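You operate a simulated robot arm through the tools that you are given. There is no shell and no other tool.

The job below is to be done with a simulated two-armed robot. You get a single attempt, and the scene is never put back.

## Task
Start the plate cooler and hold the outlet gauge at 25 C or under with the least water.
Fine: first set the slack red star nut to the pack plate. Open the water fully, then the milk; trim the water to a mark. Leave both running.

It is judged by the outcome, as a careful person would: the job done as asked, and still so three seconds after it is handed in. It fails if anything else is knocked over, pushed out of place, dropped, spilled or broken.

## Robot
Two 7-joint arms with fingered hands on one trunk that stands fixed in place. Base frame: the origin is at the foot of the trunk, x ahead of it, y to its left, z up. Units: mm, degrees, N and s.
The left shoulder is at [70, 157, 1339], the right one opposite. With the tool pointing down near the work surface each hand reaches from about 240 to 880 mm from the base axis, measured 20 degrees to its own side. Payload 5 kg a hand.
Tool frame (each hand has its own): the origin (TCP) lies between the finger pads and is the grasp point; the fingertips stand 31 mm ahead of it; z points along the fingers, y is the line along which they close. The gripper opens to 156 mm. The gripper's body begins 88 mm behind the TCP. The gripper is a hand of 4 fingers: y runs from the thumb to the fingers, the wrist lies at [0, 0, -249] in the tool frame, and closing takes about 1.5 s.
Orientation is told as [roll, pitch, yaw] about the base's x, y, z axes, in that order, counted from this pose: with the fingers straight down and closing along the base's y, the tool's x points along the base's -x, its y along +y and its z along -z.

## Interface
- The arms move only by the tool drive_tool. It takes "left_targets", "right_targets" or both (then of equal length, played together; a hand with none holds still); each is a list of rows, each a list of 6 numbers: the shift along the base's x, y, z in mm, then the turn, a rotation vector about the base's x, y, z in degrees. In form: [[x, y, z, wx, wy, wz], ...]. A call has 1 to 20 rows; each row is the pose to reach, as a shift and turn from the pose commanded when the call began. "left_jaw" and "right_jaw" are, for a hand that has rows, the finger opening in mm, from 0 to 156, set as the call begins (left out, the last holds). Rows are played at 5 a second. More than 50 mm and 8.6 degrees between two rows, or a gripper value outside its range, and nothing of the call is played. A pose out of reach is approached as far as the arm can. The call stops where the force on the tool passes 40 N (or 10 N more than at its start, if that is more) or the arm is blocked; 0.2 s more then pass. The fingers move at their own pace (about 108 mm/s each) and stop on an object; they squeeze with about 33 N. The grip force told is the motor's: it shows also when the fingers shut on nothing. Time passes only in rows, and 0.2 s behind the last, so rows that repeat a pose let the fingers close. It gives the time, the measured TCP pose, the force on the tool (base axes), the opening and the grip force at its end, in the units of the frame above (readings bear some noise), with the torque about the TCP (base axes, N m) and any sound that the robot's microphone picked up, and new pictures: "pictures" is both (left out), scene, wrist or none (wrist: the cameras of the hands that moved).
- Cameras (640 x 400 px; columns grow to the right, rows downward): "scene" is now at [132.9, -36.6, 1575.2]; the picture's right is [-0.39, -0.92, -0.00], its down [-0.47, 0.20, -0.86] and it looks along [0.79, -0.34, -0.51] (base axes); focal length 333 px, centre (320, 200). "left" rides on the left gripper at [-72, 2, -111] in its tool frame; the picture's right is [-0.02, -1.00, 0.00], its down [0.84, -0.02, -0.54] and it looks along [0.54, -0.01, 0.84] (tool axes); focal length 234 px, centre (320, 200). "right" rides on the right gripper at [72, 2, -111] in its tool frame; the picture's right is [-0.02, 1.00, 0.00], its down [-0.84, -0.02, -0.54] and it looks along [-0.54, -0.01, 0.84] (tool axes); focal length 234 px, centre (320, 200). There is no depth. A picture from a camera that has moved, and an enlarged one, comes with that camera's place and axes in the base frame and with its lens.
- slide_trunk(by): slides the trunk up (or, below 0, down) by that many mm; the arms and the scene camera ride with it, the base frame stays. It gives what a move gives, with no picture.
- finger_targets(finger1, finger2, finger3, thumb_bend, hand): sets how far each is bent, from 0 (flat) to 1 (curled in); at 0.3 the hand is open as for a grip, at 0.7 the pads meet at the TCP. One left out holds its place. A second passes; each finger stops where it meets its share of the squeeze, and holds until it gets a number again. A gripper value or a shape takes the hand back. It gives what a move gives, with no picture; readings hold the bend of each and the force on the fingers (four entries, about 0 where the hand has none), thumb and palm.
- grasp_type(shape, hand): the hand has 4 fingers and takes this shape, open, in about a second: jaw (thumb against the fingers, like two jaws); tri (thumb and two fingers); tip (a fingertip pinch); poke (one finger out to press); point (the index stretched); flat (the hand flat); cup (the hand cupped); fist (a fist). The gripper value then closes the fingers along that shape, each until it touches; the sizes above hold for jaw. It gives what a move gives, with no picture.
- pan_tilt(pan, tilt): turns the head with the scene camera to pan (to the left, within 86 degrees either way) and tilt (down, from -29 to 69), counted from straight ahead of the robot. It gives what a move gives, and a new picture of the scene camera.
- inspect(camera, box): a new picture of the part [left, top, right, bottom] of that camera's present view, enlarged. The clock stands still meanwhile.
- close_job(): hands the job in; it is judged then, once.

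Nothing tells you positions but the pictures and the camera data. Unless the task says otherwise, let go and move clear before handing in.

The tools are called after "Request:" by a JSON object that holds its "name" and its "arguments". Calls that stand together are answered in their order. drive_tool: Moves the arms, as the interface text tells. Its arguments: {"type":"object","properties":{"left_targets":{"type":"array"},"left_jaw":{"type":"number"},"right_targets":{"type":"array"},"right_jaw":{"type":"number"},"pictures":{"type":"string","enum":["both","scene","wrist","none"]}},"required":[]} The other tools are called the same way: slide_trunk (by) slides the trunk up or down; grasp_type (shape, hand) gives the hand a shape; finger_targets (finger1, finger2, finger3, thumb_bend, hand) moves the fingers one by one; pan_tilt (pan, tilt) turns the head that bears the scene camera; inspect (camera, box) takes an enlarged picture of a part of a camera's view; close_job () hands the job in.

At the start:

```text
t: 0.0
left_tcp_pos: [616.0, 27.3, 1350.5]
left_tool_rot: [0.1, 0.0, 0.1]
left_ft_force: [0.6, 0.1, -0.1]
left_wrist_torque: [-0.02, -0.03, 0.01]
left_width: 155.8
left_grip_force: 0.1
left_shape: jaw
left_bend: [0.3, 0.3, 0.3, 0.3]
left_finger forces: [0.0, 0.0, 0.0, 0.0, 0.0, 0.1]
right_tcp_pos: [444.2, -468.0, 1416.6]
right_tool_rot: [0.0, 0.0, 0.1]
right_ft_force: [-0.1, 0.0, 0.8]
right_wrist_torque: [0.01, 0.01, 0.0]
right_width: 155.7
right_grip_force: 0.0
right_shape: jaw
right_bend: [0.3, 0.3, 0.3, 0.3]
right_finger forces: [0.1, 0.1, 0.0, 0.0, 0.0, 0.0]
trunk travel left (down, up): [-725.0, 215.0]
head pan, tilt: [-23.0, 30.9]
```

scene: 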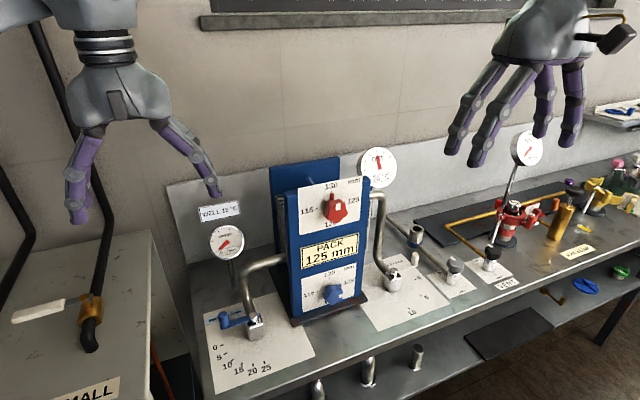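
right: 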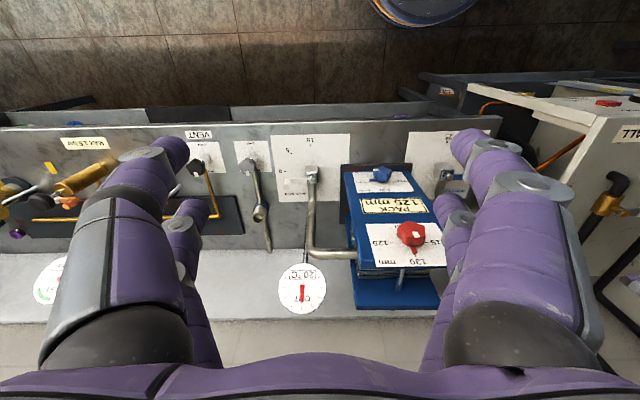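
left: 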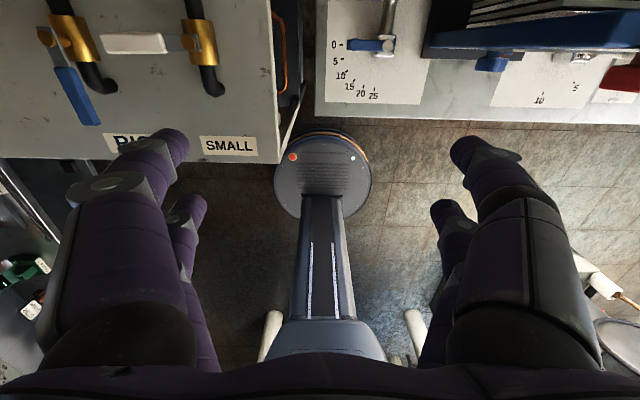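

I see a plate cooler: a blue pack with a red star nut above and a blue nut below, a water valve with a blue lever on the left (scale 0–25), and more valves on the right. I will look at the parts up close before moving anything.

Request:
{"name": "inspect", "arguments": {"camera": "scene", "box": [180, 140, 420, 290]}}

Request:
{"name": "inspect", "arguments": {"camera": "scene", "box": [180, 260, 420, 400]}}

Request:
{"name": "inspect", "arguments": {"camera": "scene", "box": [360, 120, 640, 300]}}

Request:
{"name": "inspect", "arguments": {"camera": "scene", "box": [0, 220, 240, 400]}}

Request:
{"name": "inspect", "arguments": {"camera": "right", "box": [220, 120, 500, 320]}}

Request:
{"name": "inspect", "arguments": {"camera": "left", "box": [300, 0, 640, 140]}}

```text
2.67 times, centred on (300, 215) of scene
camera zoom: at [132.9, -36.6, 1575.2], right [-0.39, -0.92, 0.0], down [-0.47, 0.2, -0.86], along [0.79, -0.34, -0.51], focal length 887 px, centre (373, 160)
```

zoom: 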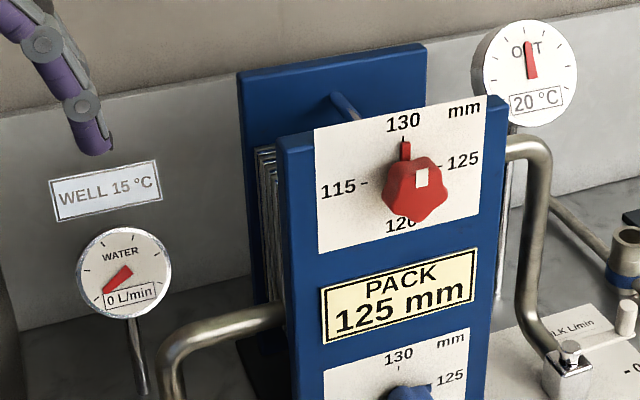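

```text
2.67 times, centred on (300, 330) of scene
camera zoom: at [132.9, -36.6, 1575.2], right [-0.39, -0.92, 0.0], down [-0.47, 0.2, -0.86], along [0.79, -0.34, -0.51], focal length 887 px, centre (373, -147)
```

zoom: 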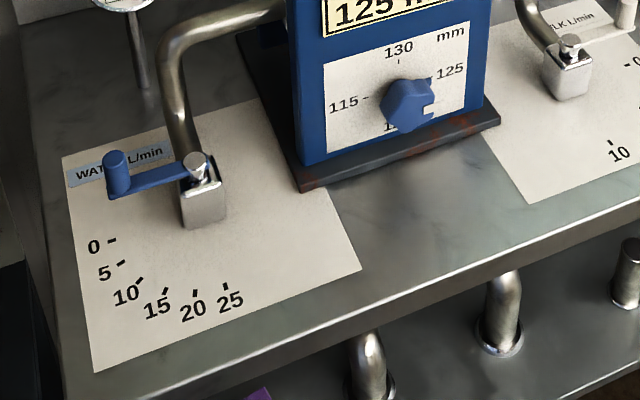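

```text
2.22 times, centred on (500, 210) of scene
camera zoom: at [132.9, -36.6, 1575.2], right [-0.39, -0.92, 0.0], down [-0.47, 0.2, -0.86], along [0.79, -0.34, -0.51], focal length 739 px, centre (-80, 178)
```

zoom: 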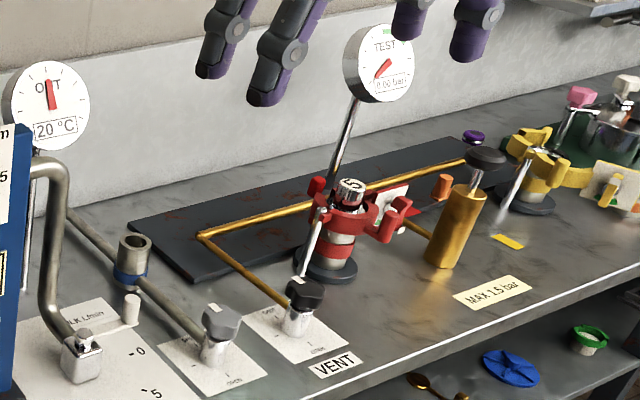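

```text
2.22 times, centred on (120, 310) of scene
camera zoom: at [132.9, -36.6, 1575.2], right [-0.39, -0.92, 0.0], down [-0.47, 0.2, -0.86], along [0.79, -0.34, -0.51], focal length 739 px, centre (764, -44)
```

zoom: 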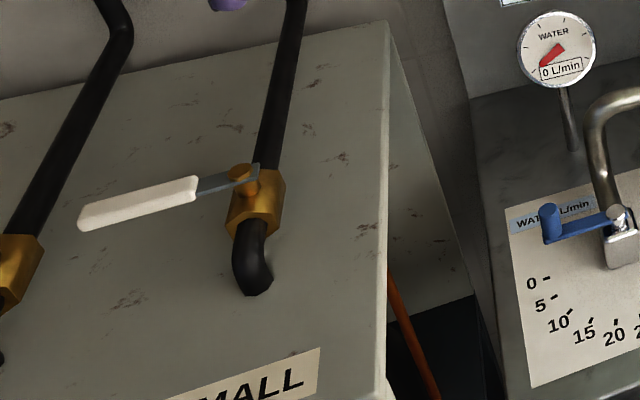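

```text
2.00 times, centred on (360, 220) of right
camera zoom: at [372.0, -465.4, 1528.2], right [0.02, 1.0, 0.0], down [0.84, -0.02, 0.54], along [0.54, -0.01, -0.84], focal length 468 px, centre (240, 160)
```

zoom: 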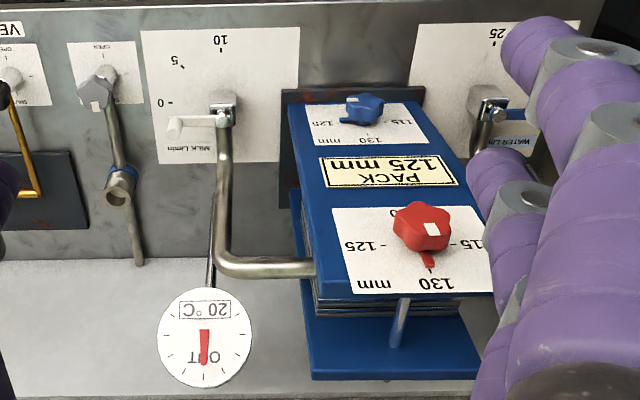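

```text
1.88 times, centred on (470, 70) of left
camera zoom: at [688.8, 28.4, 1461.2], right [0.03, -1.0, 0.0], down [-0.84, -0.02, 0.54], along [-0.54, -0.01, -0.84], focal length 441 px, centre (38, 445)
```

zoom: 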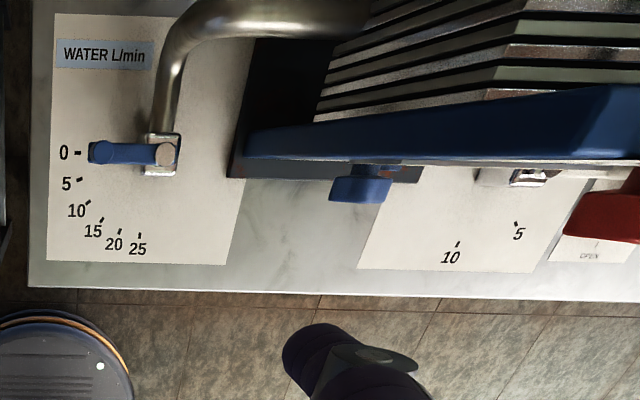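

The layout so far: red nut near (663, -300, 1195) with its pointer at 130, and water lever pivot near (700, -103, 922) at 0. The milk lever pivot is near (690, -495, 922), also at 0. I'll take closer views to refine the shapes.

Request:
{"name": "inspect", "arguments": {"camera": "scene", "box": [300, 175, 370, 225]}}

Request:
{"name": "inspect", "arguments": {"camera": "scene", "box": [200, 290, 300, 350]}}

Request:
{"name": "inspect", "arguments": {"camera": "scene", "box": [365, 230, 465, 310]}}

Request:
{"name": "inspect", "arguments": {"camera": "scene", "box": [300, 270, 370, 315]}}

Request:
{"name": "inspect", "arguments": {"camera": "right", "box": [270, 130, 370, 200]}}

Request:
{"name": "inspect", "arguments": {"camera": "right", "box": [350, 200, 470, 280]}}

```text
8.00 times, centred on (335, 200) of scene
camera zoom: at [132.9, -36.6, 1575.2], right [-0.39, -0.92, 0.0], down [-0.47, 0.2, -0.86], along [0.79, -0.34, -0.51], focal length 2662 px, centre (200, 200)
```

zoom: 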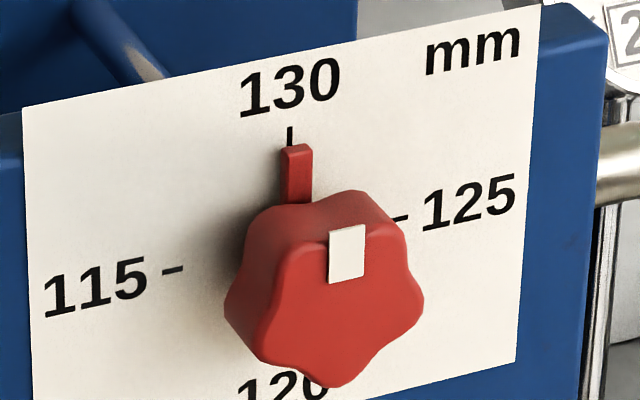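

```text
6.40 times, centred on (250, 320) of scene
camera zoom: at [132.9, -36.6, 1575.2], right [-0.39, -0.92, 0.0], down [-0.47, 0.2, -0.86], along [0.79, -0.34, -0.51], focal length 2129 px, centre (768, -568)
```

zoom: 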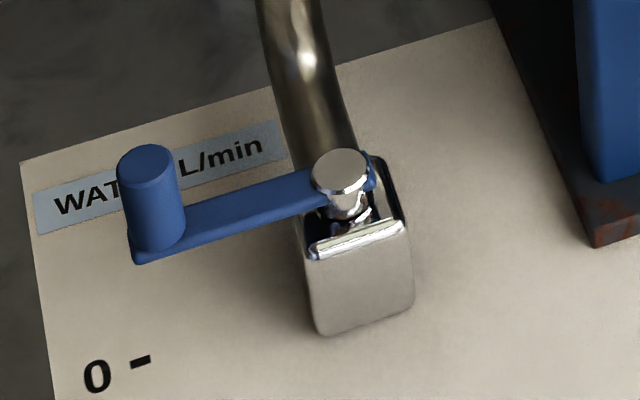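

```text
5.00 times, centred on (415, 270) of scene
camera zoom: at [132.9, -36.6, 1575.2], right [-0.39, -0.92, 0.0], down [-0.47, 0.2, -0.86], along [0.79, -0.34, -0.51], focal length 1664 px, centre (-155, -150)
```

zoom: 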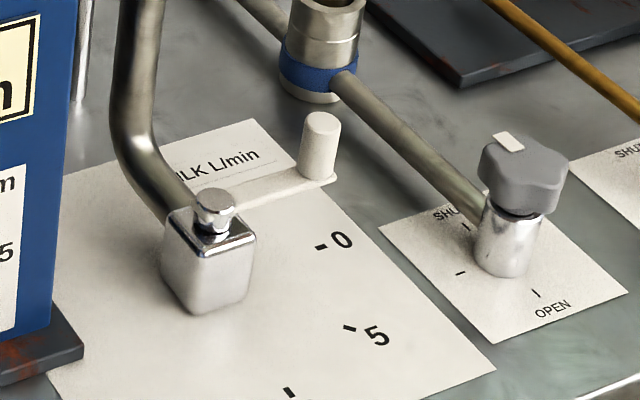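

```text
8.89 times, centred on (335, 292) of scene
camera zoom: at [132.9, -36.6, 1575.2], right [-0.39, -0.92, 0.0], down [-0.47, 0.2, -0.86], along [0.79, -0.34, -0.51], focal length 2957 px, centre (187, -622)
```

zoom: 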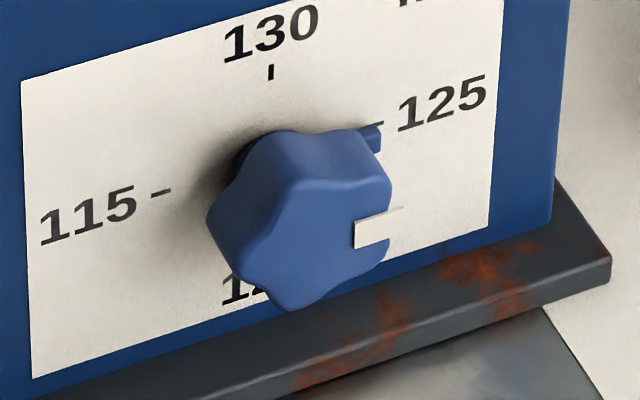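

```text
5.71 times, centred on (320, 165) of right
camera zoom: at [372.0, -465.4, 1528.2], right [0.02, 1.0, 0.0], down [0.84, -0.02, 0.54], along [0.54, -0.01, -0.84], focal length 1338 px, centre (320, 400)
```

zoom: 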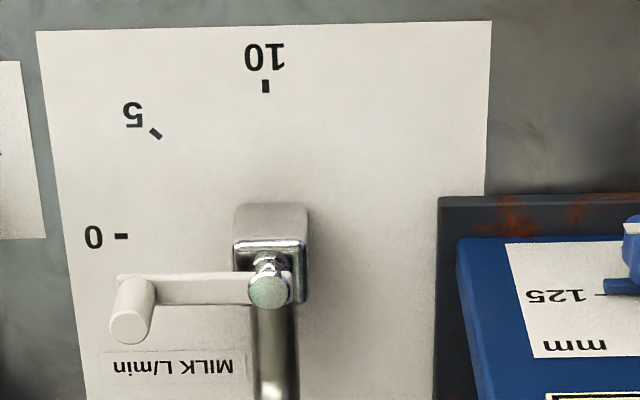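

```text
5.00 times, centred on (410, 240) of right
camera zoom: at [372.0, -465.4, 1528.2], right [0.02, 1.0, 0.0], down [0.84, -0.02, 0.54], along [0.54, -0.01, -0.84], focal length 1171 px, centre (-130, 0)
```

zoom: 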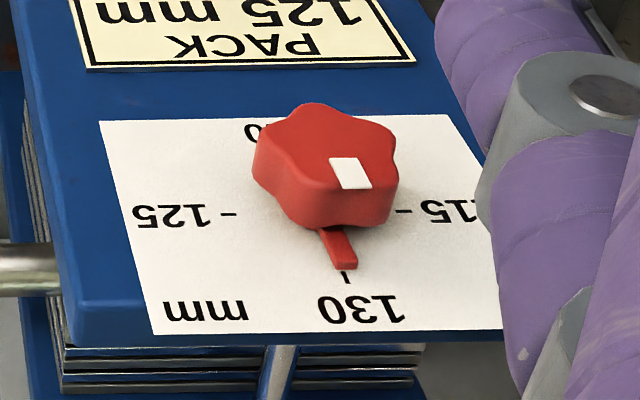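

The red nut's front face is near (658, -299, 1193), the plate face is at x≈685, and the pointer is at 130. It must turn 90° clockwise to 125. I'm bringing the right hand round to point forward in front of the nut, rolled -45° so it can turn through +90°.

Request:
{"name": "drive_tool", "arguments": {"right_targets": [[8, 14, -19, -2.93, -7.08, 2.93], [16, 28, -37, -5.87, -14.15, 5.87], [24, 42, -56, -8.8, -21.2, 8.8], [32, 56, -75, -11.7, -28.3, 11.7], [40, 70, -93, -14.7, -35.4, 14.7], [48, 85, -112, -17.6, -42.5, 17.6], [56, 99, -131, -20.5, -49.5, 20.5], [64, 113, -149, -23.5, -56.6, 23.5], [72, 127, -168, -26.4, -63.7, 26.4], [80, 141, -187, -29.3, -70.8, 29.3], [88, 155, -205, -32.3, -77.8, 32.3], [96, 169, -224, -35.2, -84.9, 35.2], [96, 169, -224, -35.2, -84.9, 35.2]], "pictures": "both"}}

```text
t: 2.8
left_tcp_pos: [616.8, 28.3, 1350.2]
left_tool_rot: [0.0, 0.1, 0.1]
left_ft_force: [0.4, 0.1, -0.4]
left_wrist_torque: [-0.04, -0.02, 0.0]
left_width: 155.8
left_grip_force: 0.0
left_shape: jaw
left_bend: [0.3, 0.3, 0.3, 0.3]
left_finger forces: [0.1, 0.0, 0.1, 0.1, 0.1, 0.1]
right_tcp_pos: [555.3, -362.5, 1261.6]
right_tool_rot: [-55.8, -48.2, 53.2]
right_ft_force: [0.1, -0.2, 0.6]
right_wrist_torque: [0.0, 0.0, -0.03]
right_width: 156.0
right_grip_force: 0.0
right_shape: jaw
right_bend: [0.3, 0.3, 0.3, 0.3]
right_finger forces: [0.0, 0.0, 0.1, 0.0, 0.1, 0.1]
right hand out of reach, approached as far as the arm can: row 8, 9, 10, 11, 12, 13
trunk travel left (down, up): [-725.0, 215.0]
head pan, tilt: [-23.0, 30.9]
camera scene: at [132.5, -35.3, 1575.4], right [-0.39, -0.92, 0.0], down [-0.47, 0.2, -0.86], along [0.79, -0.34, -0.51], focal length 333 px, centre (320, 200)
camera right: at [424.9, -381.4, 1249.7], right [-0.07, 0.84, -0.53], down [-0.16, 0.52, 0.84], along [0.98, 0.15, 0.1], focal length 234 px, centre (320, 200)
```

scene: 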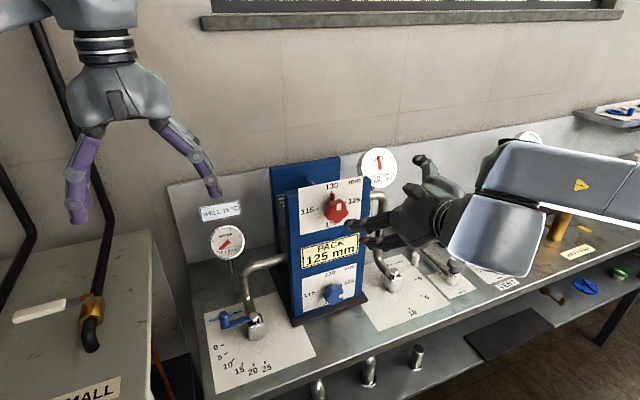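
right: 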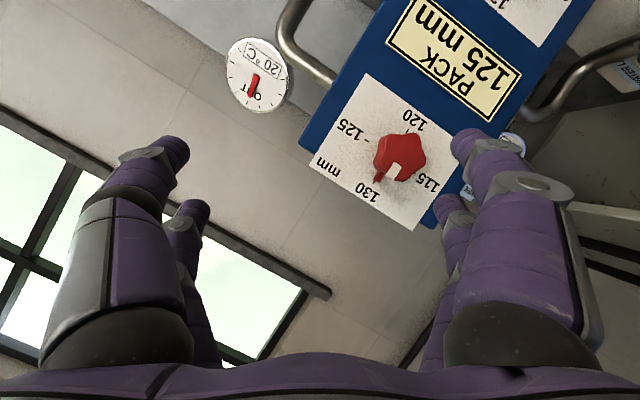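

The arm could not fold close enough to reach that pose, because the wrist was too near the shoulder. Raising the trunk gives the arm more room, so I'll slide it up and try again from further forward.

Request:
{"name": "slide_trunk", "arguments": {"by": 170}}

```text
t: 4.7
left_tcp_pos: [616.8, 27.2, 1519.7]
left_tool_rot: [0.1, 0.0, 0.1]
left_ft_force: [0.2, 0.0, -1.4]
left_wrist_torque: [-0.01, 0.0, 0.0]
left_width: 156.1
left_grip_force: 0.0
left_shape: jaw
left_bend: [0.3, 0.3, 0.3, 0.3]
left_finger forces: [0.0, 0.0, 0.0, 0.0, 0.0, 0.1]
right_tcp_pos: [553.4, -363.6, 1432.7]
right_tool_rot: [-55.8, -48.1, 53.0]
right_ft_force: [0.3, 0.4, -0.4]
right_wrist_torque: [0.03, 0.01, 0.01]
right_width: 156.0
right_grip_force: 0.1
right_shape: jaw
right_bend: [0.3, 0.3, 0.3, 0.3]
right_finger forces: [0.0, 0.0, 0.0, 0.0, 0.1, 0.0]
trunk travel left (down, up): [-895.0, 45.0]
head pan, tilt: [-23.0, 30.9]
```

I'll make a small test move down to see how the commanded pose carries over after the out-of-reach rows.

Request:
{"name": "drive_tool", "arguments": {"right_targets": [[0, 0, -25, 0, 0, 0], [0, 0, -50, 0, 0, 0], [0, 0, -50, 0, 0, 0]], "pictures": "none"}}

```text
t: 5.5
left_tcp_pos: [616.6, 27.6, 1520.9]
left_tool_rot: [0.0, -0.1, 0.2]
left_ft_force: [0.6, -0.3, 0.1]
left_wrist_torque: [0.02, 0.02, 0.0]
left_width: 155.7
left_grip_force: 0.1
left_shape: jaw
left_bend: [0.3, 0.3, 0.3, 0.3]
left_finger forces: [0.0, 0.0, 0.0, 0.0, 0.0, 0.1]
right_tcp_pos: [560.1, -370.4, 1380.5]
right_tool_rot: [-55.7, -48.0, 53.0]
right_ft_force: [0.7, 0.3, 1.9]
right_wrist_torque: [0.04, 0.24, -0.02]
right_width: 156.0
right_grip_force: 0.1
right_shape: jaw
right_bend: [0.3, 0.3, 0.3, 0.3]
right_finger forces: [0.0, 0.0, 0.0, 0.0, 0.0, 0.0]
right hand out of reach, approached as far as the arm can: row 1, 2, 3
trunk travel left (down, up): [-895.0, 45.0]
head pan, tilt: [-23.0, 30.9]
```

The base pose is the reached one, and a wrist limit binds at the -45° roll. I'll go to the nut's height with zero roll (fingers closing along y) and see whether that is reachable.

Request:
{"name": "drive_tool", "arguments": {"right_targets": [[1, 8, -20, 5.5, -4, 0.45], [3, 20, -45, 11, -8, 0.9], [5, 35, -80, 16.4, -12, 1.35], [7, 50, -120, 21.9, -16, 1.8], [9, 62, -155, 27.3, -20, 2.25], [10, 71, -187, 32.8, -23.9, 2.7], [10, 71, -187, 32.8, -23.9, 2.7]], "pictures": "both"}}

```text
t: 7.1
left_tcp_pos: [616.7, 26.6, 1520.4]
left_tool_rot: [-0.1, 0.0, 0.1]
left_ft_force: [0.1, 0.4, -0.4]
left_wrist_torque: [0.01, 0.02, 0.0]
left_width: 155.9
left_grip_force: 0.0
left_shape: jaw
left_bend: [0.3, 0.3, 0.3, 0.3]
left_finger forces: [0.0, 0.0, 0.0, 0.1, 0.0, 0.0]
right_tcp_pos: [539.6, -378.9, 1264.6]
right_tool_rot: [-49.9, -88.4, 51.0]
right_ft_force: [0.0, -0.3, 0.7]
right_wrist_torque: [0.02, -0.01, -0.03]
right_width: 156.1
right_grip_force: 0.0
right_shape: jaw
right_bend: [0.3, 0.3, 0.3, 0.3]
right_finger forces: [0.0, 0.0, 0.0, 0.0, 0.1, 0.2]
right hand out of reach, approached as far as the arm can: row 1, 3, 4, 5, 6, 7
trunk travel left (down, up): [-895.0, 45.0]
head pan, tilt: [-23.0, 30.9]
camera scene: at [132.4, -36.9, 1745.3], right [-0.39, -0.92, 0.0], down [-0.47, 0.2, -0.86], along [0.79, -0.34, -0.51], focal length 333 px, centre (320, 200)
camera right: at [426.5, -379.9, 1195.1], right [-0.02, 1.0, 0.0], down [-0.53, -0.01, 0.85], along [0.85, 0.02, 0.53], focal length 234 px, centre (320, 200)
```

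scene: 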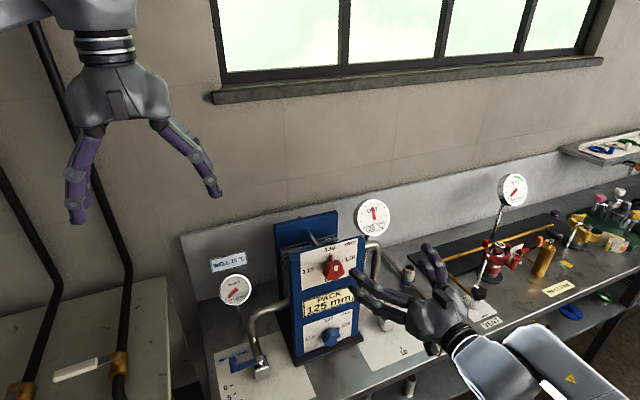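
right: 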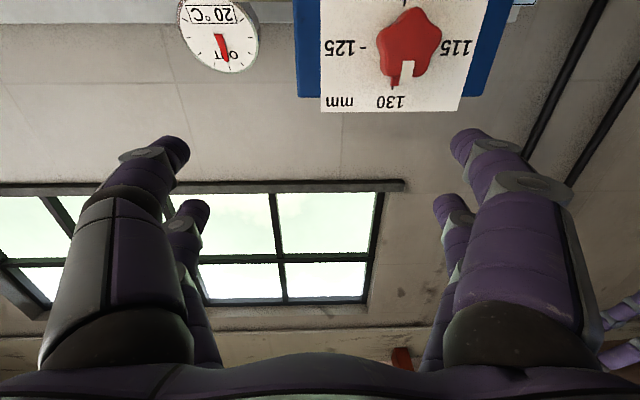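

The hand now points straight ahead at (540, -379, 1265). Next I'll shift it to line up with the nut.

Request:
{"name": "drive_tool", "arguments": {"right_targets": [[8, 15, -15, 0, 0, 0], [16, 32, -30, 0, 0, 0], [22, 50, -45, 0, 0, 0], [28, 66, -60, 0, 0, 0], [30, 80, -72, 0, 0, 0], [30, 80, -72, 0, 0, 0]], "pictures": "both"}}

```text
t: 8.5
left_tcp_pos: [616.3, 27.2, 1521.3]
left_tool_rot: [0.0, 0.0, 0.1]
left_ft_force: [-0.3, 1.0, 0.8]
left_wrist_torque: [-0.01, 0.02, -0.01]
left_width: 155.9
left_grip_force: 0.0
left_shape: jaw
left_bend: [0.3, 0.3, 0.3, 0.3]
left_finger forces: [0.0, 0.0, 0.0, 0.1, 0.0, 0.0]
right_tcp_pos: [543.1, -384.1, 1266.9]
right_tool_rot: [-60.2, -88.5, 60.7]
right_ft_force: [0.1, -0.2, 0.5]
right_wrist_torque: [0.0, 0.0, -0.01]
right_width: 156.0
right_grip_force: 0.1
right_shape: jaw
right_bend: [0.3, 0.3, 0.3, 0.3]
right_finger forces: [0.0, 0.0, 0.0, 0.0, 0.1, 0.0]
right hand out of reach, approached as far as the arm can: row 1, 2, 3, 4, 5, 6
trunk travel left (down, up): [-895.0, 45.0]
head pan, tilt: [-23.0, 30.9]
camera scene: at [132.3, -36.5, 1745.3], right [-0.39, -0.92, 0.0], down [-0.47, 0.2, -0.86], along [0.79, -0.34, -0.51], focal length 333 px, centre (320, 200)
camera right: at [431.3, -384.1, 1197.0], right [-0.01, 1.0, 0.0], down [-0.53, -0.01, 0.85], along [0.85, 0.01, 0.53], focal length 234 px, centre (320, 200)
```

scene: 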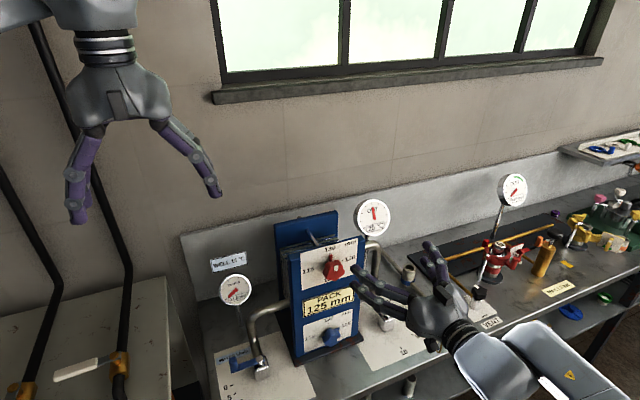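
right: 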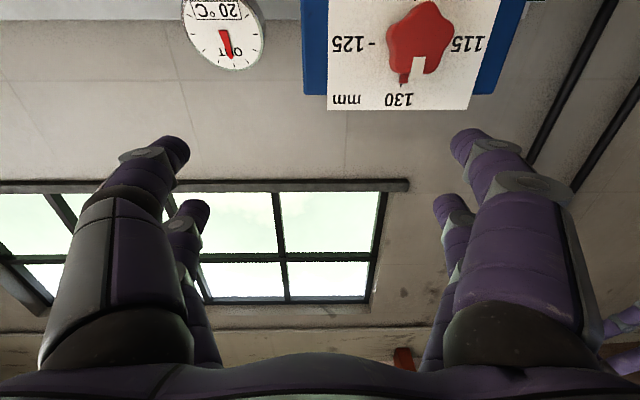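

The arm is held back sideways at this point. I'll test whether moving forward first frees it, keeping the tips well short of the plate.

Request:
{"name": "drive_tool", "arguments": {"right_targets": [[20, 0, 0, 0, 0, 0], [40, 0, 0, 0, 0, 0], [60, 0, 0, 0, 0, 0], [60, 20, 0, 0, 0, 0], [60, 40, 0, 0, 0, 0], [60, 60, 0, 0, 0, 0], [60, 80, 0, 0, 0, 0]], "pictures": "scene"}}

```text
t: 10.1
left_tcp_pos: [615.6, 27.1, 1519.6]
left_tool_rot: [0.1, 0.0, 0.1]
left_ft_force: [-0.3, -1.2, 0.4]
left_wrist_torque: [-0.01, -0.02, -0.03]
left_width: 155.8
left_grip_force: 0.1
left_shape: jaw
left_bend: [0.3, 0.3, 0.3, 0.3]
left_finger forces: [0.1, 0.1, 0.0, 0.1, 0.0, 0.1]
right_tcp_pos: [561.8, -373.6, 1299.6]
right_tool_rot: [-68.0, -88.7, 68.0]
right_ft_force: [0.2, -0.6, 0.2]
right_wrist_torque: [-0.01, -0.02, 0.01]
right_width: 155.9
right_grip_force: 0.1
right_shape: jaw
right_bend: [0.3, 0.3, 0.3, 0.3]
right_finger forces: [0.0, 0.0, 0.0, 0.0, 0.1, 0.0]
right hand out of reach, approached as far as the arm can: row 1, 2, 3, 4, 5, 6, 7
trunk travel left (down, up): [-895.0, 45.0]
head pan, tilt: [-23.0, 30.9]
camera scene: at [132.5, -36.1, 1745.3], right [-0.39, -0.92, 0.0], down [-0.47, 0.2, -0.86], along [0.79, -0.34, -0.51], focal length 333 px, centre (320, 200)
```

scene: 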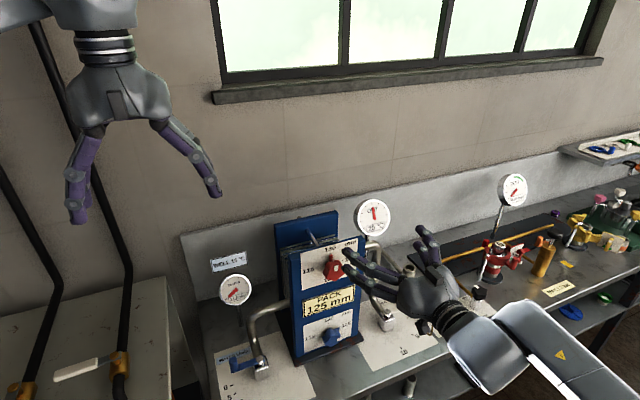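

The reachable zone with a forward-pointing hand lies higher relative to the shoulder. So I'll raise the hand first, then lower the trunk to bring it level with the nut.

Request:
{"name": "drive_tool", "arguments": {"right_targets": [[0, 5, 40, 0, 0, 0], [0, 15, 80, 0, 0, 0], [0, 25, 120, 0, 0, 0], [0, 40, 160, 0, 0, 0], [0, 55, 200, 0, 0, 0], [0, 65, 240, 0, 0, 0], [0, 75, 270, 0, 0, 0], [0, 75, 270, 0, 0, 0]], "pictures": "scene"}}

```text
t: 11.9
left_tcp_pos: [614.8, 24.5, 1522.0]
left_tool_rot: [0.1, -0.1, 0.1]
left_ft_force: [-0.6, -0.7, 1.5]
left_wrist_torque: [0.06, -0.03, 0.0]
left_width: 156.2
left_grip_force: 0.1
left_shape: jaw
left_bend: [0.3, 0.3, 0.3, 0.3]
left_finger forces: [0.0, 0.0, 0.0, 0.1, 0.0, 0.0]
right_tcp_pos: [575.9, -307.2, 1582.0]
right_tool_rot: [-68.6, -89.0, 68.7]
right_ft_force: [0.4, 2.4, 0.6]
right_wrist_torque: [-0.01, 0.07, -0.18]
right_width: 156.1
right_grip_force: 0.1
right_shape: jaw
right_bend: [0.3, 0.3, 0.3, 0.3]
right_finger forces: [0.1, 0.0, 0.0, 0.0, 0.0, 0.0]
right hand out of reach, approached as far as the arm can: row 4, 5, 6, 7, 8
trunk travel left (down, up): [-895.0, 45.0]
head pan, tilt: [-23.0, 30.9]
camera scene: at [131.1, -38.6, 1745.6], right [-0.39, -0.92, 0.0], down [-0.47, 0.2, -0.86], along [0.79, -0.34, -0.51], focal length 333 px, centre (320, 200)
```

scene: 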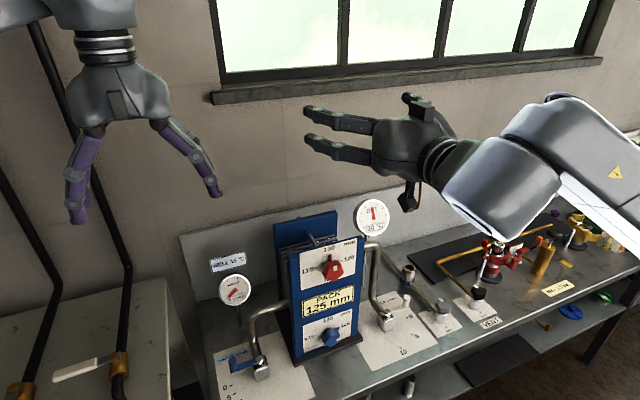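

The forward pose is held at (576, -307, 1582). Next I'll slide the trunk down so the hand comes level with the nut at z≈1193, with the tips about 50 mm in front of it.

Request:
{"name": "slide_trunk", "arguments": {"by": -250}}

Request:
{"name": "slide_trunk", "arguments": {"by": -139}}

Request:
{"name": "pan_tilt", "arguments": {"pan": -23, "tilt": 25}}

Request:
{"name": "inspect", "arguments": {"camera": "right", "box": [0, 0, 640, 400]}}

```text
t: 14.5
left_tcp_pos: [616.6, 26.3, 1271.2]
left_tool_rot: [0.0, 0.1, 0.1]
left_ft_force: [0.3, 0.0, 0.0]
left_wrist_torque: [0.0, -0.03, -0.01]
left_width: 155.7
left_grip_force: 0.1
left_shape: jaw
left_bend: [0.3, 0.3, 0.3, 0.3]
left_finger forces: [0.0, 0.1, 0.0, 0.1, 0.0, 0.0]
right_tcp_pos: [577.6, -305.3, 1332.4]
right_tool_rot: [-68.7, -88.6, 69.0]
right_ft_force: [0.0, -0.1, -0.7]
right_wrist_torque: [0.0, 0.04, 0.01]
right_width: 156.1
right_grip_force: 0.0
right_shape: jaw
right_bend: [0.3, 0.3, 0.3, 0.3]
right_finger forces: [0.1, 0.0, 0.0, 0.1, 0.1, 0.0]
trunk travel left (down, up): [-645.0, 295.0]
head pan, tilt: [-23.0, 30.9]
```

```text
t: 16.2
left_tcp_pos: [616.8, 27.2, 1132.0]
left_tool_rot: [0.0, 0.0, 0.1]
left_ft_force: [0.5, 0.0, 0.1]
left_wrist_torque: [0.01, -0.01, 0.0]
left_width: 155.8
left_grip_force: 0.0
left_shape: jaw
left_bend: [0.3, 0.3, 0.3, 0.3]
left_finger forces: [0.1, 0.1, 0.1, 0.0, 0.1, 0.1]
right_tcp_pos: [577.7, -305.2, 1192.5]
right_tool_rot: [-69.2, -88.6, 69.3]
right_ft_force: [-0.1, -0.8, 0.4]
right_wrist_torque: [0.01, 0.03, 0.01]
right_width: 155.8
right_grip_force: 0.1
right_shape: jaw
right_bend: [0.3, 0.3, 0.3, 0.3]
right_finger forces: [0.0, 0.1, 0.1, 0.0, 0.1, 0.1]
trunk travel left (down, up): [-506.0, 434.0]
head pan, tilt: [-23.0, 30.9]
```

```text
t: 16.8
left_tcp_pos: [616.4, 25.6, 1131.6]
left_tool_rot: [0.0, 0.0, 0.1]
left_ft_force: [-0.6, 0.7, 0.2]
left_wrist_torque: [0.01, 0.03, -0.01]
left_width: 156.1
left_grip_force: 0.1
left_shape: jaw
left_bend: [0.3, 0.3, 0.3, 0.3]
left_finger forces: [0.0, 0.1, 0.1, 0.0, 0.0, 0.1]
right_tcp_pos: [578.1, -305.7, 1192.8]
right_tool_rot: [-68.6, -88.7, 68.7]
right_ft_force: [-0.1, -0.1, -0.4]
right_wrist_torque: [-0.01, 0.02, -0.03]
right_width: 155.9
right_grip_force: 0.1
right_shape: jaw
right_bend: [0.3, 0.3, 0.3, 0.3]
right_finger forces: [0.1, 0.0, 0.1, 0.0, 0.0, 0.0]
trunk travel left (down, up): [-506.0, 434.0]
head pan, tilt: [-23.0, 25.0]
camera scene: at [134.8, -37.3, 1365.6], right [-0.39, -0.92, 0.0], down [-0.39, 0.17, -0.91], along [0.83, -0.35, -0.42], focal length 333 px, centre (320, 200)
```

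scene: 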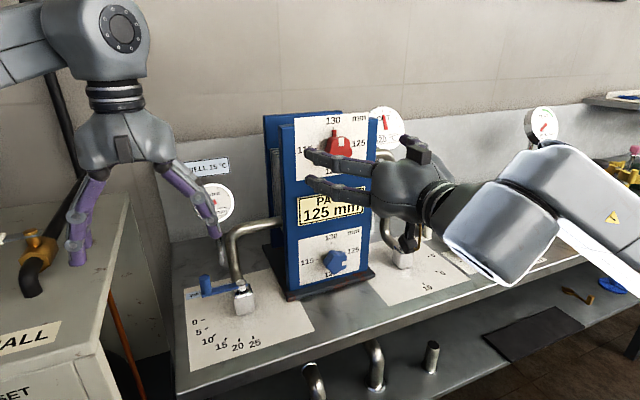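

```text
1.00 times, centred on (320, 200) of right (not enlarged: the box is as wide or as high as the picture)
camera zoom: at [466.0, -304.4, 1122.0], right [0.0, 1.0, 0.0], down [-0.54, 0.0, 0.84], along [0.84, 0.0, 0.54], focal length 234 px, centre (320, 200)
```

zoom: 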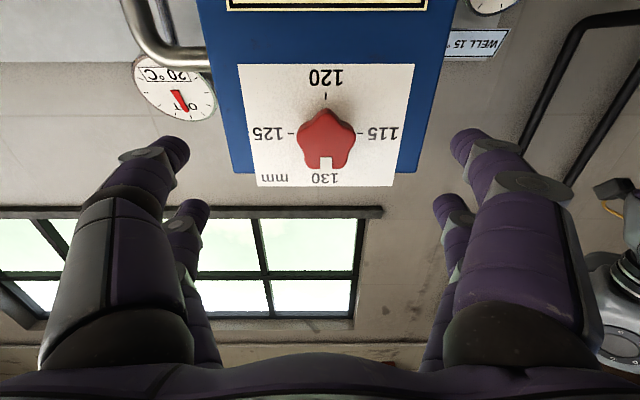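

The hand sits squarely in front of the nut. I'll zoom in to fix the nut's centre and its current pointer angle.

Request:
{"name": "inspect", "arguments": {"camera": "right", "box": [230, 60, 430, 190]}}

Request:
{"name": "inspect", "arguments": {"camera": "scene", "box": [280, 100, 440, 210]}}

```text
3.08 times, centred on (330, 125) of right
camera zoom: at [466.0, -304.4, 1122.0], right [0.0, 1.0, 0.0], down [-0.54, 0.0, 0.84], along [0.84, 0.0, 0.54], focal length 720 px, centre (289, 431)
```

zoom: 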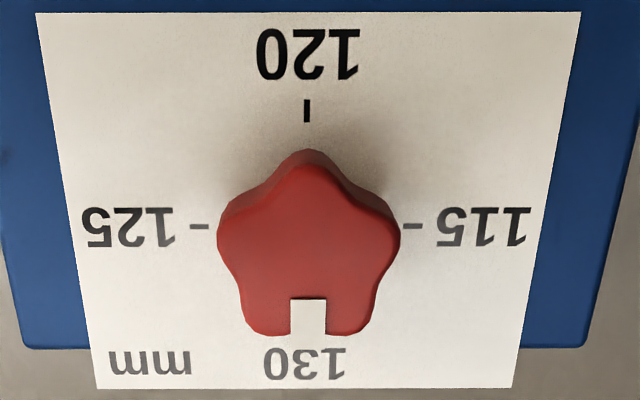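

```text
3.64 times, centred on (360, 155) of scene
camera zoom: at [134.8, -37.3, 1365.6], right [-0.39, -0.92, 0.0], down [-0.39, 0.17, -0.91], along [0.83, -0.35, -0.42], focal length 1210 px, centre (174, 364)
```

zoom: 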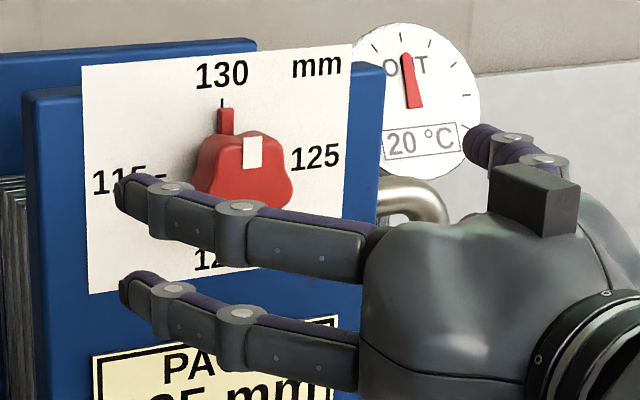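

The nut is a five-lobed star about 50 mm across, centred near y=-299, z=1189. The jaw's finger pairs look widely spaced for it, so I'll try the tri shape and look.

Request:
{"name": "grasp_type", "arguments": {"hand": "right", "shape": "tri"}}

Request:
{"name": "inspect", "arguments": {"camera": "right", "box": [0, 0, 640, 400]}}

Request:
{"name": "inspect", "arguments": {"camera": "scene", "box": [280, 100, 440, 210]}}

```text
t: 17.7
left_tcp_pos: [617.3, 28.3, 1131.7]
left_tool_rot: [0.1, 0.0, 0.1]
left_ft_force: [0.3, 0.9, 0.3]
left_wrist_torque: [0.01, -0.03, 0.0]
left_width: 155.7
left_grip_force: 0.1
left_shape: jaw
left_bend: [0.3, 0.3, 0.3, 0.3]
left_finger forces: [0.0, 0.0, 0.1, 0.0, 0.0, 0.0]
right_tcp_pos: [578.3, -306.0, 1192.3]
right_tool_rot: [-68.5, -88.6, 68.6]
right_ft_force: [1.0, 0.6, 0.0]
right_wrist_torque: [0.02, 0.0, 0.01]
right_width: 155.7
right_grip_force: 0.0
right_shape: tri
right_bend: [0.3, 0.3, 0.3, 0.3]
right_finger forces: [0.0, 0.0, 0.0, 0.1, 0.0, 0.1]
trunk travel left (down, up): [-506.0, 434.0]
head pan, tilt: [-23.0, 25.0]
```

```text
1.00 times, centred on (320, 200) of right (not enlarged: the box is as wide or as high as the picture)
camera zoom: at [466.0, -304.4, 1121.9], right [0.0, 1.0, 0.0], down [-0.54, 0.0, 0.84], along [0.84, 0.0, 0.54], focal length 234 px, centre (320, 200)
```

zoom: 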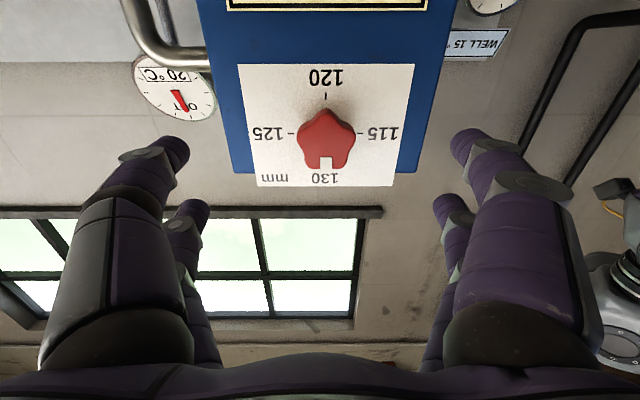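

```text
3.64 times, centred on (360, 155) of scene
camera zoom: at [134.8, -37.3, 1365.6], right [-0.39, -0.92, 0.0], down [-0.39, 0.17, -0.91], along [0.83, -0.35, -0.42], focal length 1210 px, centre (174, 364)
```

zoom: 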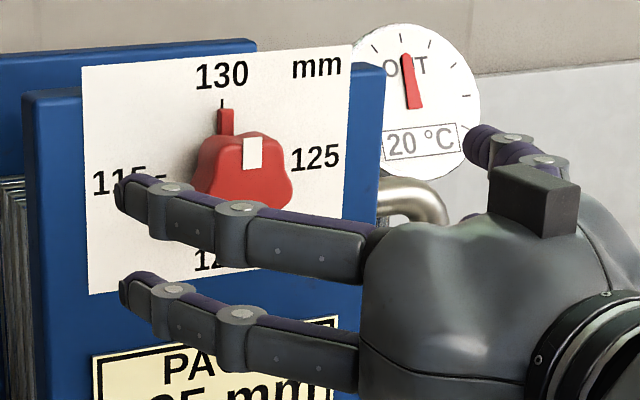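

There are two opposing finger pairs about 46 mm apart. I'll close partway in the tri shape here in free space, to see where the digits go.

Request:
{"name": "drive_tool", "arguments": {"right_targets": [[0, 0, 0, 0, 0, 0], [0, 0, 0, 0, 0, 0], [0, 0, 0, 0, 0, 0], [0, 0, 0, 0, 0, 0], [0, 0, 0, 0, 0, 0]], "right_jaw": 50, "pictures": "both"}}

```text
t: 18.9
left_tcp_pos: [616.3, 27.6, 1131.3]
left_tool_rot: [0.0, 0.0, 0.1]
left_ft_force: [0.0, -0.3, 0.1]
left_wrist_torque: [-0.02, -0.01, -0.01]
left_width: 155.9
left_grip_force: 0.1
left_shape: jaw
left_bend: [0.3, 0.3, 0.3, 0.3]
left_finger forces: [0.0, 0.1, 0.1, 0.1, 0.0, 0.0]
right_tcp_pos: [577.4, -305.3, 1192.3]
right_tool_rot: [-68.7, -88.6, 68.7]
right_ft_force: [-0.1, 0.2, 0.5]
right_wrist_torque: [-0.01, -0.02, -0.01]
right_width: 50.8
right_grip_force: 0.0
right_shape: tri
right_bend: [0.73, 0.73, 0.73, 0.7]
right_finger forces: [0.1, 0.0, 0.0, 0.0, 0.1, 0.0]
trunk travel left (down, up): [-506.0, 434.0]
head pan, tilt: [-23.0, 25.0]
camera scene: at [134.8, -37.3, 1365.6], right [-0.39, -0.92, 0.0], down [-0.39, 0.17, -0.91], along [0.83, -0.35, -0.42], focal length 333 px, centre (320, 200)
camera right: at [466.0, -304.4, 1121.9], right [0.0, 1.0, 0.0], down [-0.54, 0.0, 0.84], along [0.84, 0.0, 0.54], focal length 234 px, centre (320, 200)
```

scene: 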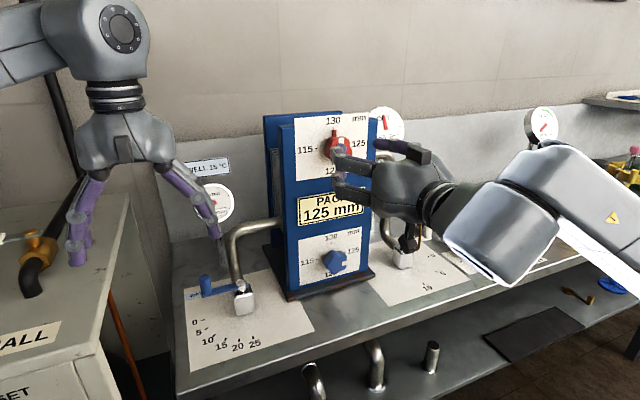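
right: 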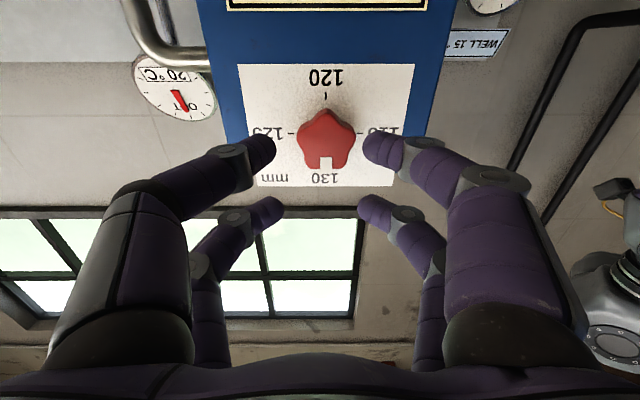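

All four digits close together as two pairs, which will cup the nut well. I'll test in free space whether the wrist can roll +90° about the nut's axis from here.

Request:
{"name": "drive_tool", "arguments": {"right_targets": [[10, 6, -3, 8.2, 0, 0], [20, 6, -3, 16.4, 0, 0], [20, 6, -3, 24.6, 0, 0], [20, 6, -3, 32.8, 0, 0], [20, 6, -3, 41, 0, 0], [20, 6, -3, 49.2, 0, 0], [20, 6, -3, 57.4, 0, 0], [20, 6, -3, 65.6, 0, 0], [20, 6, -3, 73.8, 0, 0], [20, 6, -3, 82, 0, 0], [20, 6, -3, 90, 0, 0], [20, 6, -3, 90, 0, 0]], "right_jaw": 100, "pictures": "both"}}

```text
t: 21.5
left_tcp_pos: [616.8, 27.3, 1131.7]
left_tool_rot: [0.0, 0.0, 0.1]
left_ft_force: [-0.2, 0.7, 1.4]
left_wrist_torque: [-0.02, 0.03, -0.01]
left_width: 155.9
left_grip_force: 0.1
left_shape: jaw
left_bend: [0.3, 0.3, 0.3, 0.3]
left_finger forces: [0.0, 0.1, 0.1, 0.0, 0.0, 0.0]
right_tcp_pos: [569.6, -281.6, 1137.1]
right_tool_rot: [90.2, -12.0, -80.1]
right_ft_force: [0.2, -0.6, -0.5]
right_wrist_torque: [0.03, 0.0, 0.03]
right_width: 99.6
right_grip_force: 0.1
right_shape: tri
right_bend: [0.31, 0.31, 0.31, 0.71]
right_finger forces: [0.0, 0.0, 0.0, 0.1, 0.0, 0.0]
right hand out of reach, approached as far as the arm can: row 5, 6, 7, 8, 9, 10, 11, 12
trunk travel left (down, up): [-506.0, 434.0]
head pan, tilt: [-23.0, 25.0]
camera scene: at [135.1, -37.3, 1365.6], right [-0.39, -0.92, 0.0], down [-0.39, 0.17, -0.91], along [0.83, -0.35, -0.42], focal length 333 px, centre (320, 200)
camera right: at [448.8, -230.3, 1123.3], right [-0.04, 0.18, 0.98], down [-0.39, -0.91, 0.15], along [0.92, -0.38, 0.1], focal length 234 px, centre (320, 200)
```

scene: 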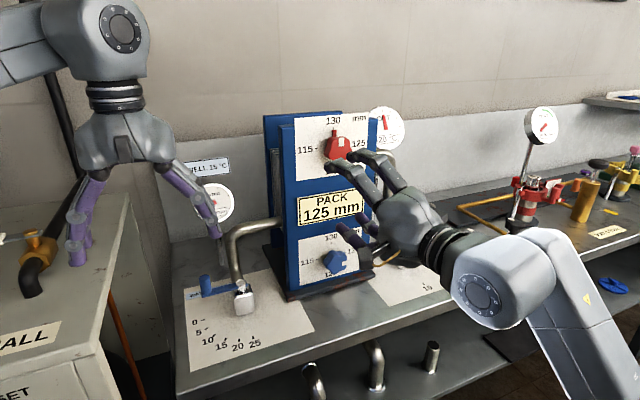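
right: 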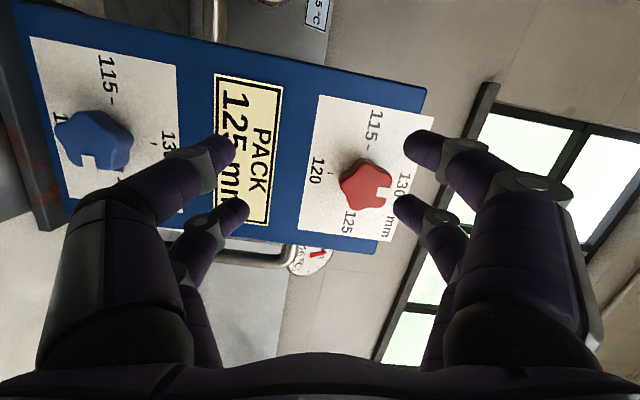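

The roll is reachable to about 40° in place before the arm drifts, so I'll turn the nut in several strokes with regrips. First I'll return to zero roll in front of the nut.

Request:
{"name": "drive_tool", "arguments": {"right_targets": [[0, -2, 5, -7.9, -0.67, -0.86], [0, -4, 10, -15.8, -1.34, -1.72], [0, -6, 15, -23.8, -2, -2.6], [5, -8, 20, -31.7, -2.7, -3.4], [10, -10, 26, -39.6, -3.35, -4.3], [15, -12, 32, -47.5, -4, -5.2], [20, -14, 38, -55.4, -4.7, -6], [25, -15, 44, -63.4, -5.4, -6.9], [30, -16, 48, -71.3, -6, -7.7], [30, -17, 52, -79.2, -6.7, -8.6], [30, -17, 52, -79.2, -6.7, -8.6]], "right_jaw": 110, "pictures": "wrist"}}

```text
t: 23.9
left_tcp_pos: [615.5, 27.3, 1131.8]
left_tool_rot: [0.0, 0.0, 0.1]
left_ft_force: [-0.8, -0.4, 0.2]
left_wrist_torque: [-0.02, 0.0, 0.01]
left_width: 155.9
left_grip_force: 0.0
left_shape: jaw
left_bend: [0.3, 0.3, 0.3, 0.3]
left_finger forces: [0.1, 0.0, 0.0, 0.0, 0.0, 0.0]
right_tcp_pos: [599.5, -298.1, 1191.7]
right_tool_rot: [-91.5, -88.6, 91.5]
right_ft_force: [0.8, -0.9, 0.3]
right_wrist_torque: [0.0, 0.04, 0.02]
right_width: 109.5
right_grip_force: 0.1
right_shape: tri
right_bend: [0.28, 0.28, 0.28, 0.59]
right_finger forces: [0.0, 0.1, 0.0, 0.0, 0.0, 0.1]
right hand out of reach, approached as far as the arm can: row 3
trunk travel left (down, up): [-506.0, 434.0]
head pan, tilt: [-23.0, 25.0]
camera right: at [488.6, -296.8, 1120.5], right [0.0, 1.0, 0.0], down [-0.55, 0.0, 0.84], along [0.84, 0.0, 0.55], focal length 234 px, centre (320, 200)
```

right: 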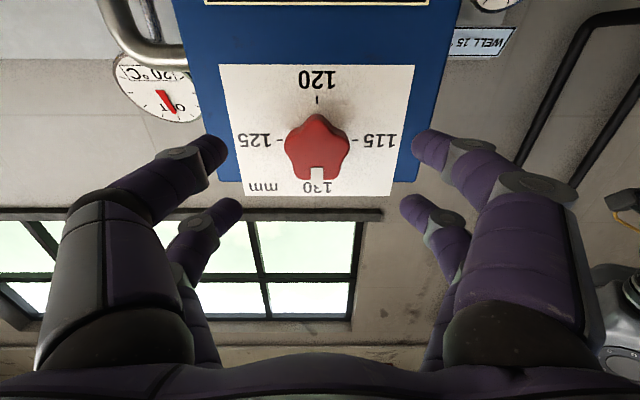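

Back in line at (600, -298, 1192). Next I'll test how far the roll goes in the negative direction, for a longer stroke.

Request:
{"name": "drive_tool", "arguments": {"right_targets": [[0, 0, -2, -8, 0, 0], [0, 0, -2, -16, 0, 0], [0, 0, -2, -24, 0, 0], [0, 0, -2, -32, 0, 0], [0, 0, -2, -40, 0, 0], [0, 0, -2, -48, 0, 0], [0, 0, -2, -48, 0, 0]], "pictures": "wrist"}}

```text
t: 25.5
left_tcp_pos: [617.3, 28.3, 1131.2]
left_tool_rot: [-0.1, 0.0, 0.0]
left_ft_force: [0.8, 0.1, -0.4]
left_wrist_torque: [0.01, 0.01, 0.03]
left_width: 156.1
left_grip_force: 0.1
left_shape: jaw
left_bend: [0.3, 0.3, 0.3, 0.3]
left_finger forces: [0.0, 0.1, 0.1, 0.0, 0.0, 0.0]
right_tcp_pos: [600.0, -297.4, 1190.6]
right_tool_rot: [-90.0, -40.5, 90.2]
right_ft_force: [0.1, -0.5, -0.6]
right_wrist_torque: [-0.01, 0.03, -0.02]
right_width: 109.7
right_grip_force: 0.0
right_shape: tri
right_bend: [0.28, 0.28, 0.28, 0.59]
right_finger forces: [0.0, 0.0, 0.0, 0.0, 0.0, 0.0]
trunk travel left (down, up): [-506.0, 434.0]
head pan, tilt: [-23.0, 25.0]
camera right: at [488.7, -349.8, 1142.3], right [0.0, 0.67, -0.74], down [-0.55, 0.62, 0.56], along [0.84, 0.41, 0.36], focal length 234 px, centre (320, 200)
```

right: 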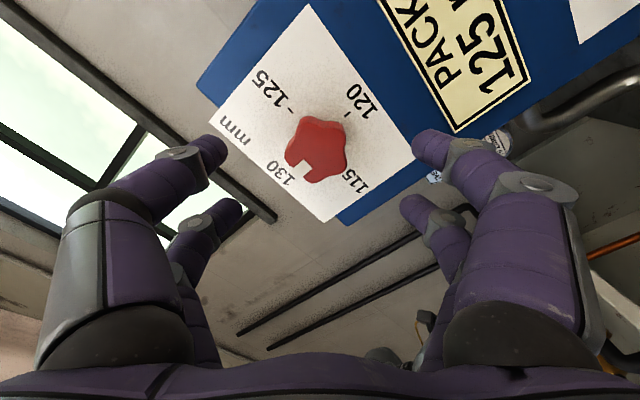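

-48° is fully reachable here. I'll go further negative, so a single +90° stroke may be possible.

Request:
{"name": "drive_tool", "arguments": {"right_targets": [[0, 0, 0, -8, 0, 0], [0, 0, 0, -16, 0, 0], [0, 0, 0, -22, 0, 0], [0, 0, 0, -22, 0, 0]], "right_jaw": 120, "pictures": "both"}}

```text
t: 26.5
left_tcp_pos: [617.8, 28.2, 1130.9]
left_tool_rot: [0.1, 0.0, 0.0]
left_ft_force: [-0.1, 0.0, -0.1]
left_wrist_torque: [0.01, 0.03, -0.05]
left_width: 155.8
left_grip_force: 0.1
left_shape: jaw
left_bend: [0.3, 0.3, 0.3, 0.3]
left_finger forces: [0.0, 0.0, 0.0, 0.0, 0.0, 0.0]
right_tcp_pos: [599.6, -297.4, 1189.5]
right_tool_rot: [-90.0, -18.5, 90.1]
right_ft_force: [0.6, 0.3, -1.4]
right_wrist_torque: [0.0, -0.01, 0.0]
right_width: 119.5
right_grip_force: 0.0
right_shape: tri
right_bend: [0.26, 0.26, 0.26, 0.51]
right_finger forces: [0.1, 0.0, 0.0, 0.1, 0.1, 0.1]
trunk travel left (down, up): [-506.0, 434.0]
head pan, tilt: [-23.0, 25.0]
camera scene: at [134.8, -37.3, 1365.6], right [-0.39, -0.92, 0.0], down [-0.39, 0.17, -0.91], along [0.83, -0.35, -0.42], focal length 333 px, centre (320, 200)
camera right: at [488.9, -364.3, 1165.9], right [0.0, 0.34, -0.94], down [-0.55, 0.79, 0.29], along [0.84, 0.51, 0.19], focal length 234 px, centre (320, 200)
```

scene: 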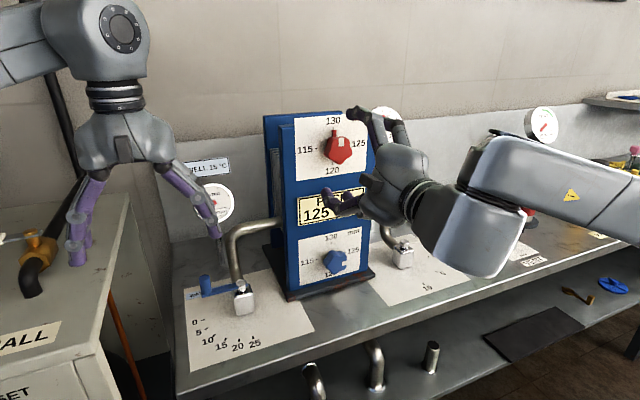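
right: 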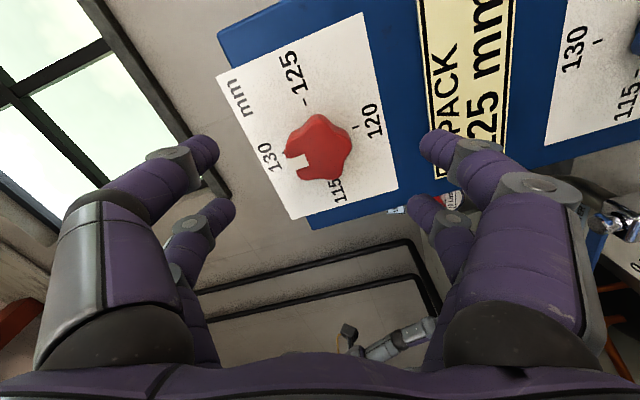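

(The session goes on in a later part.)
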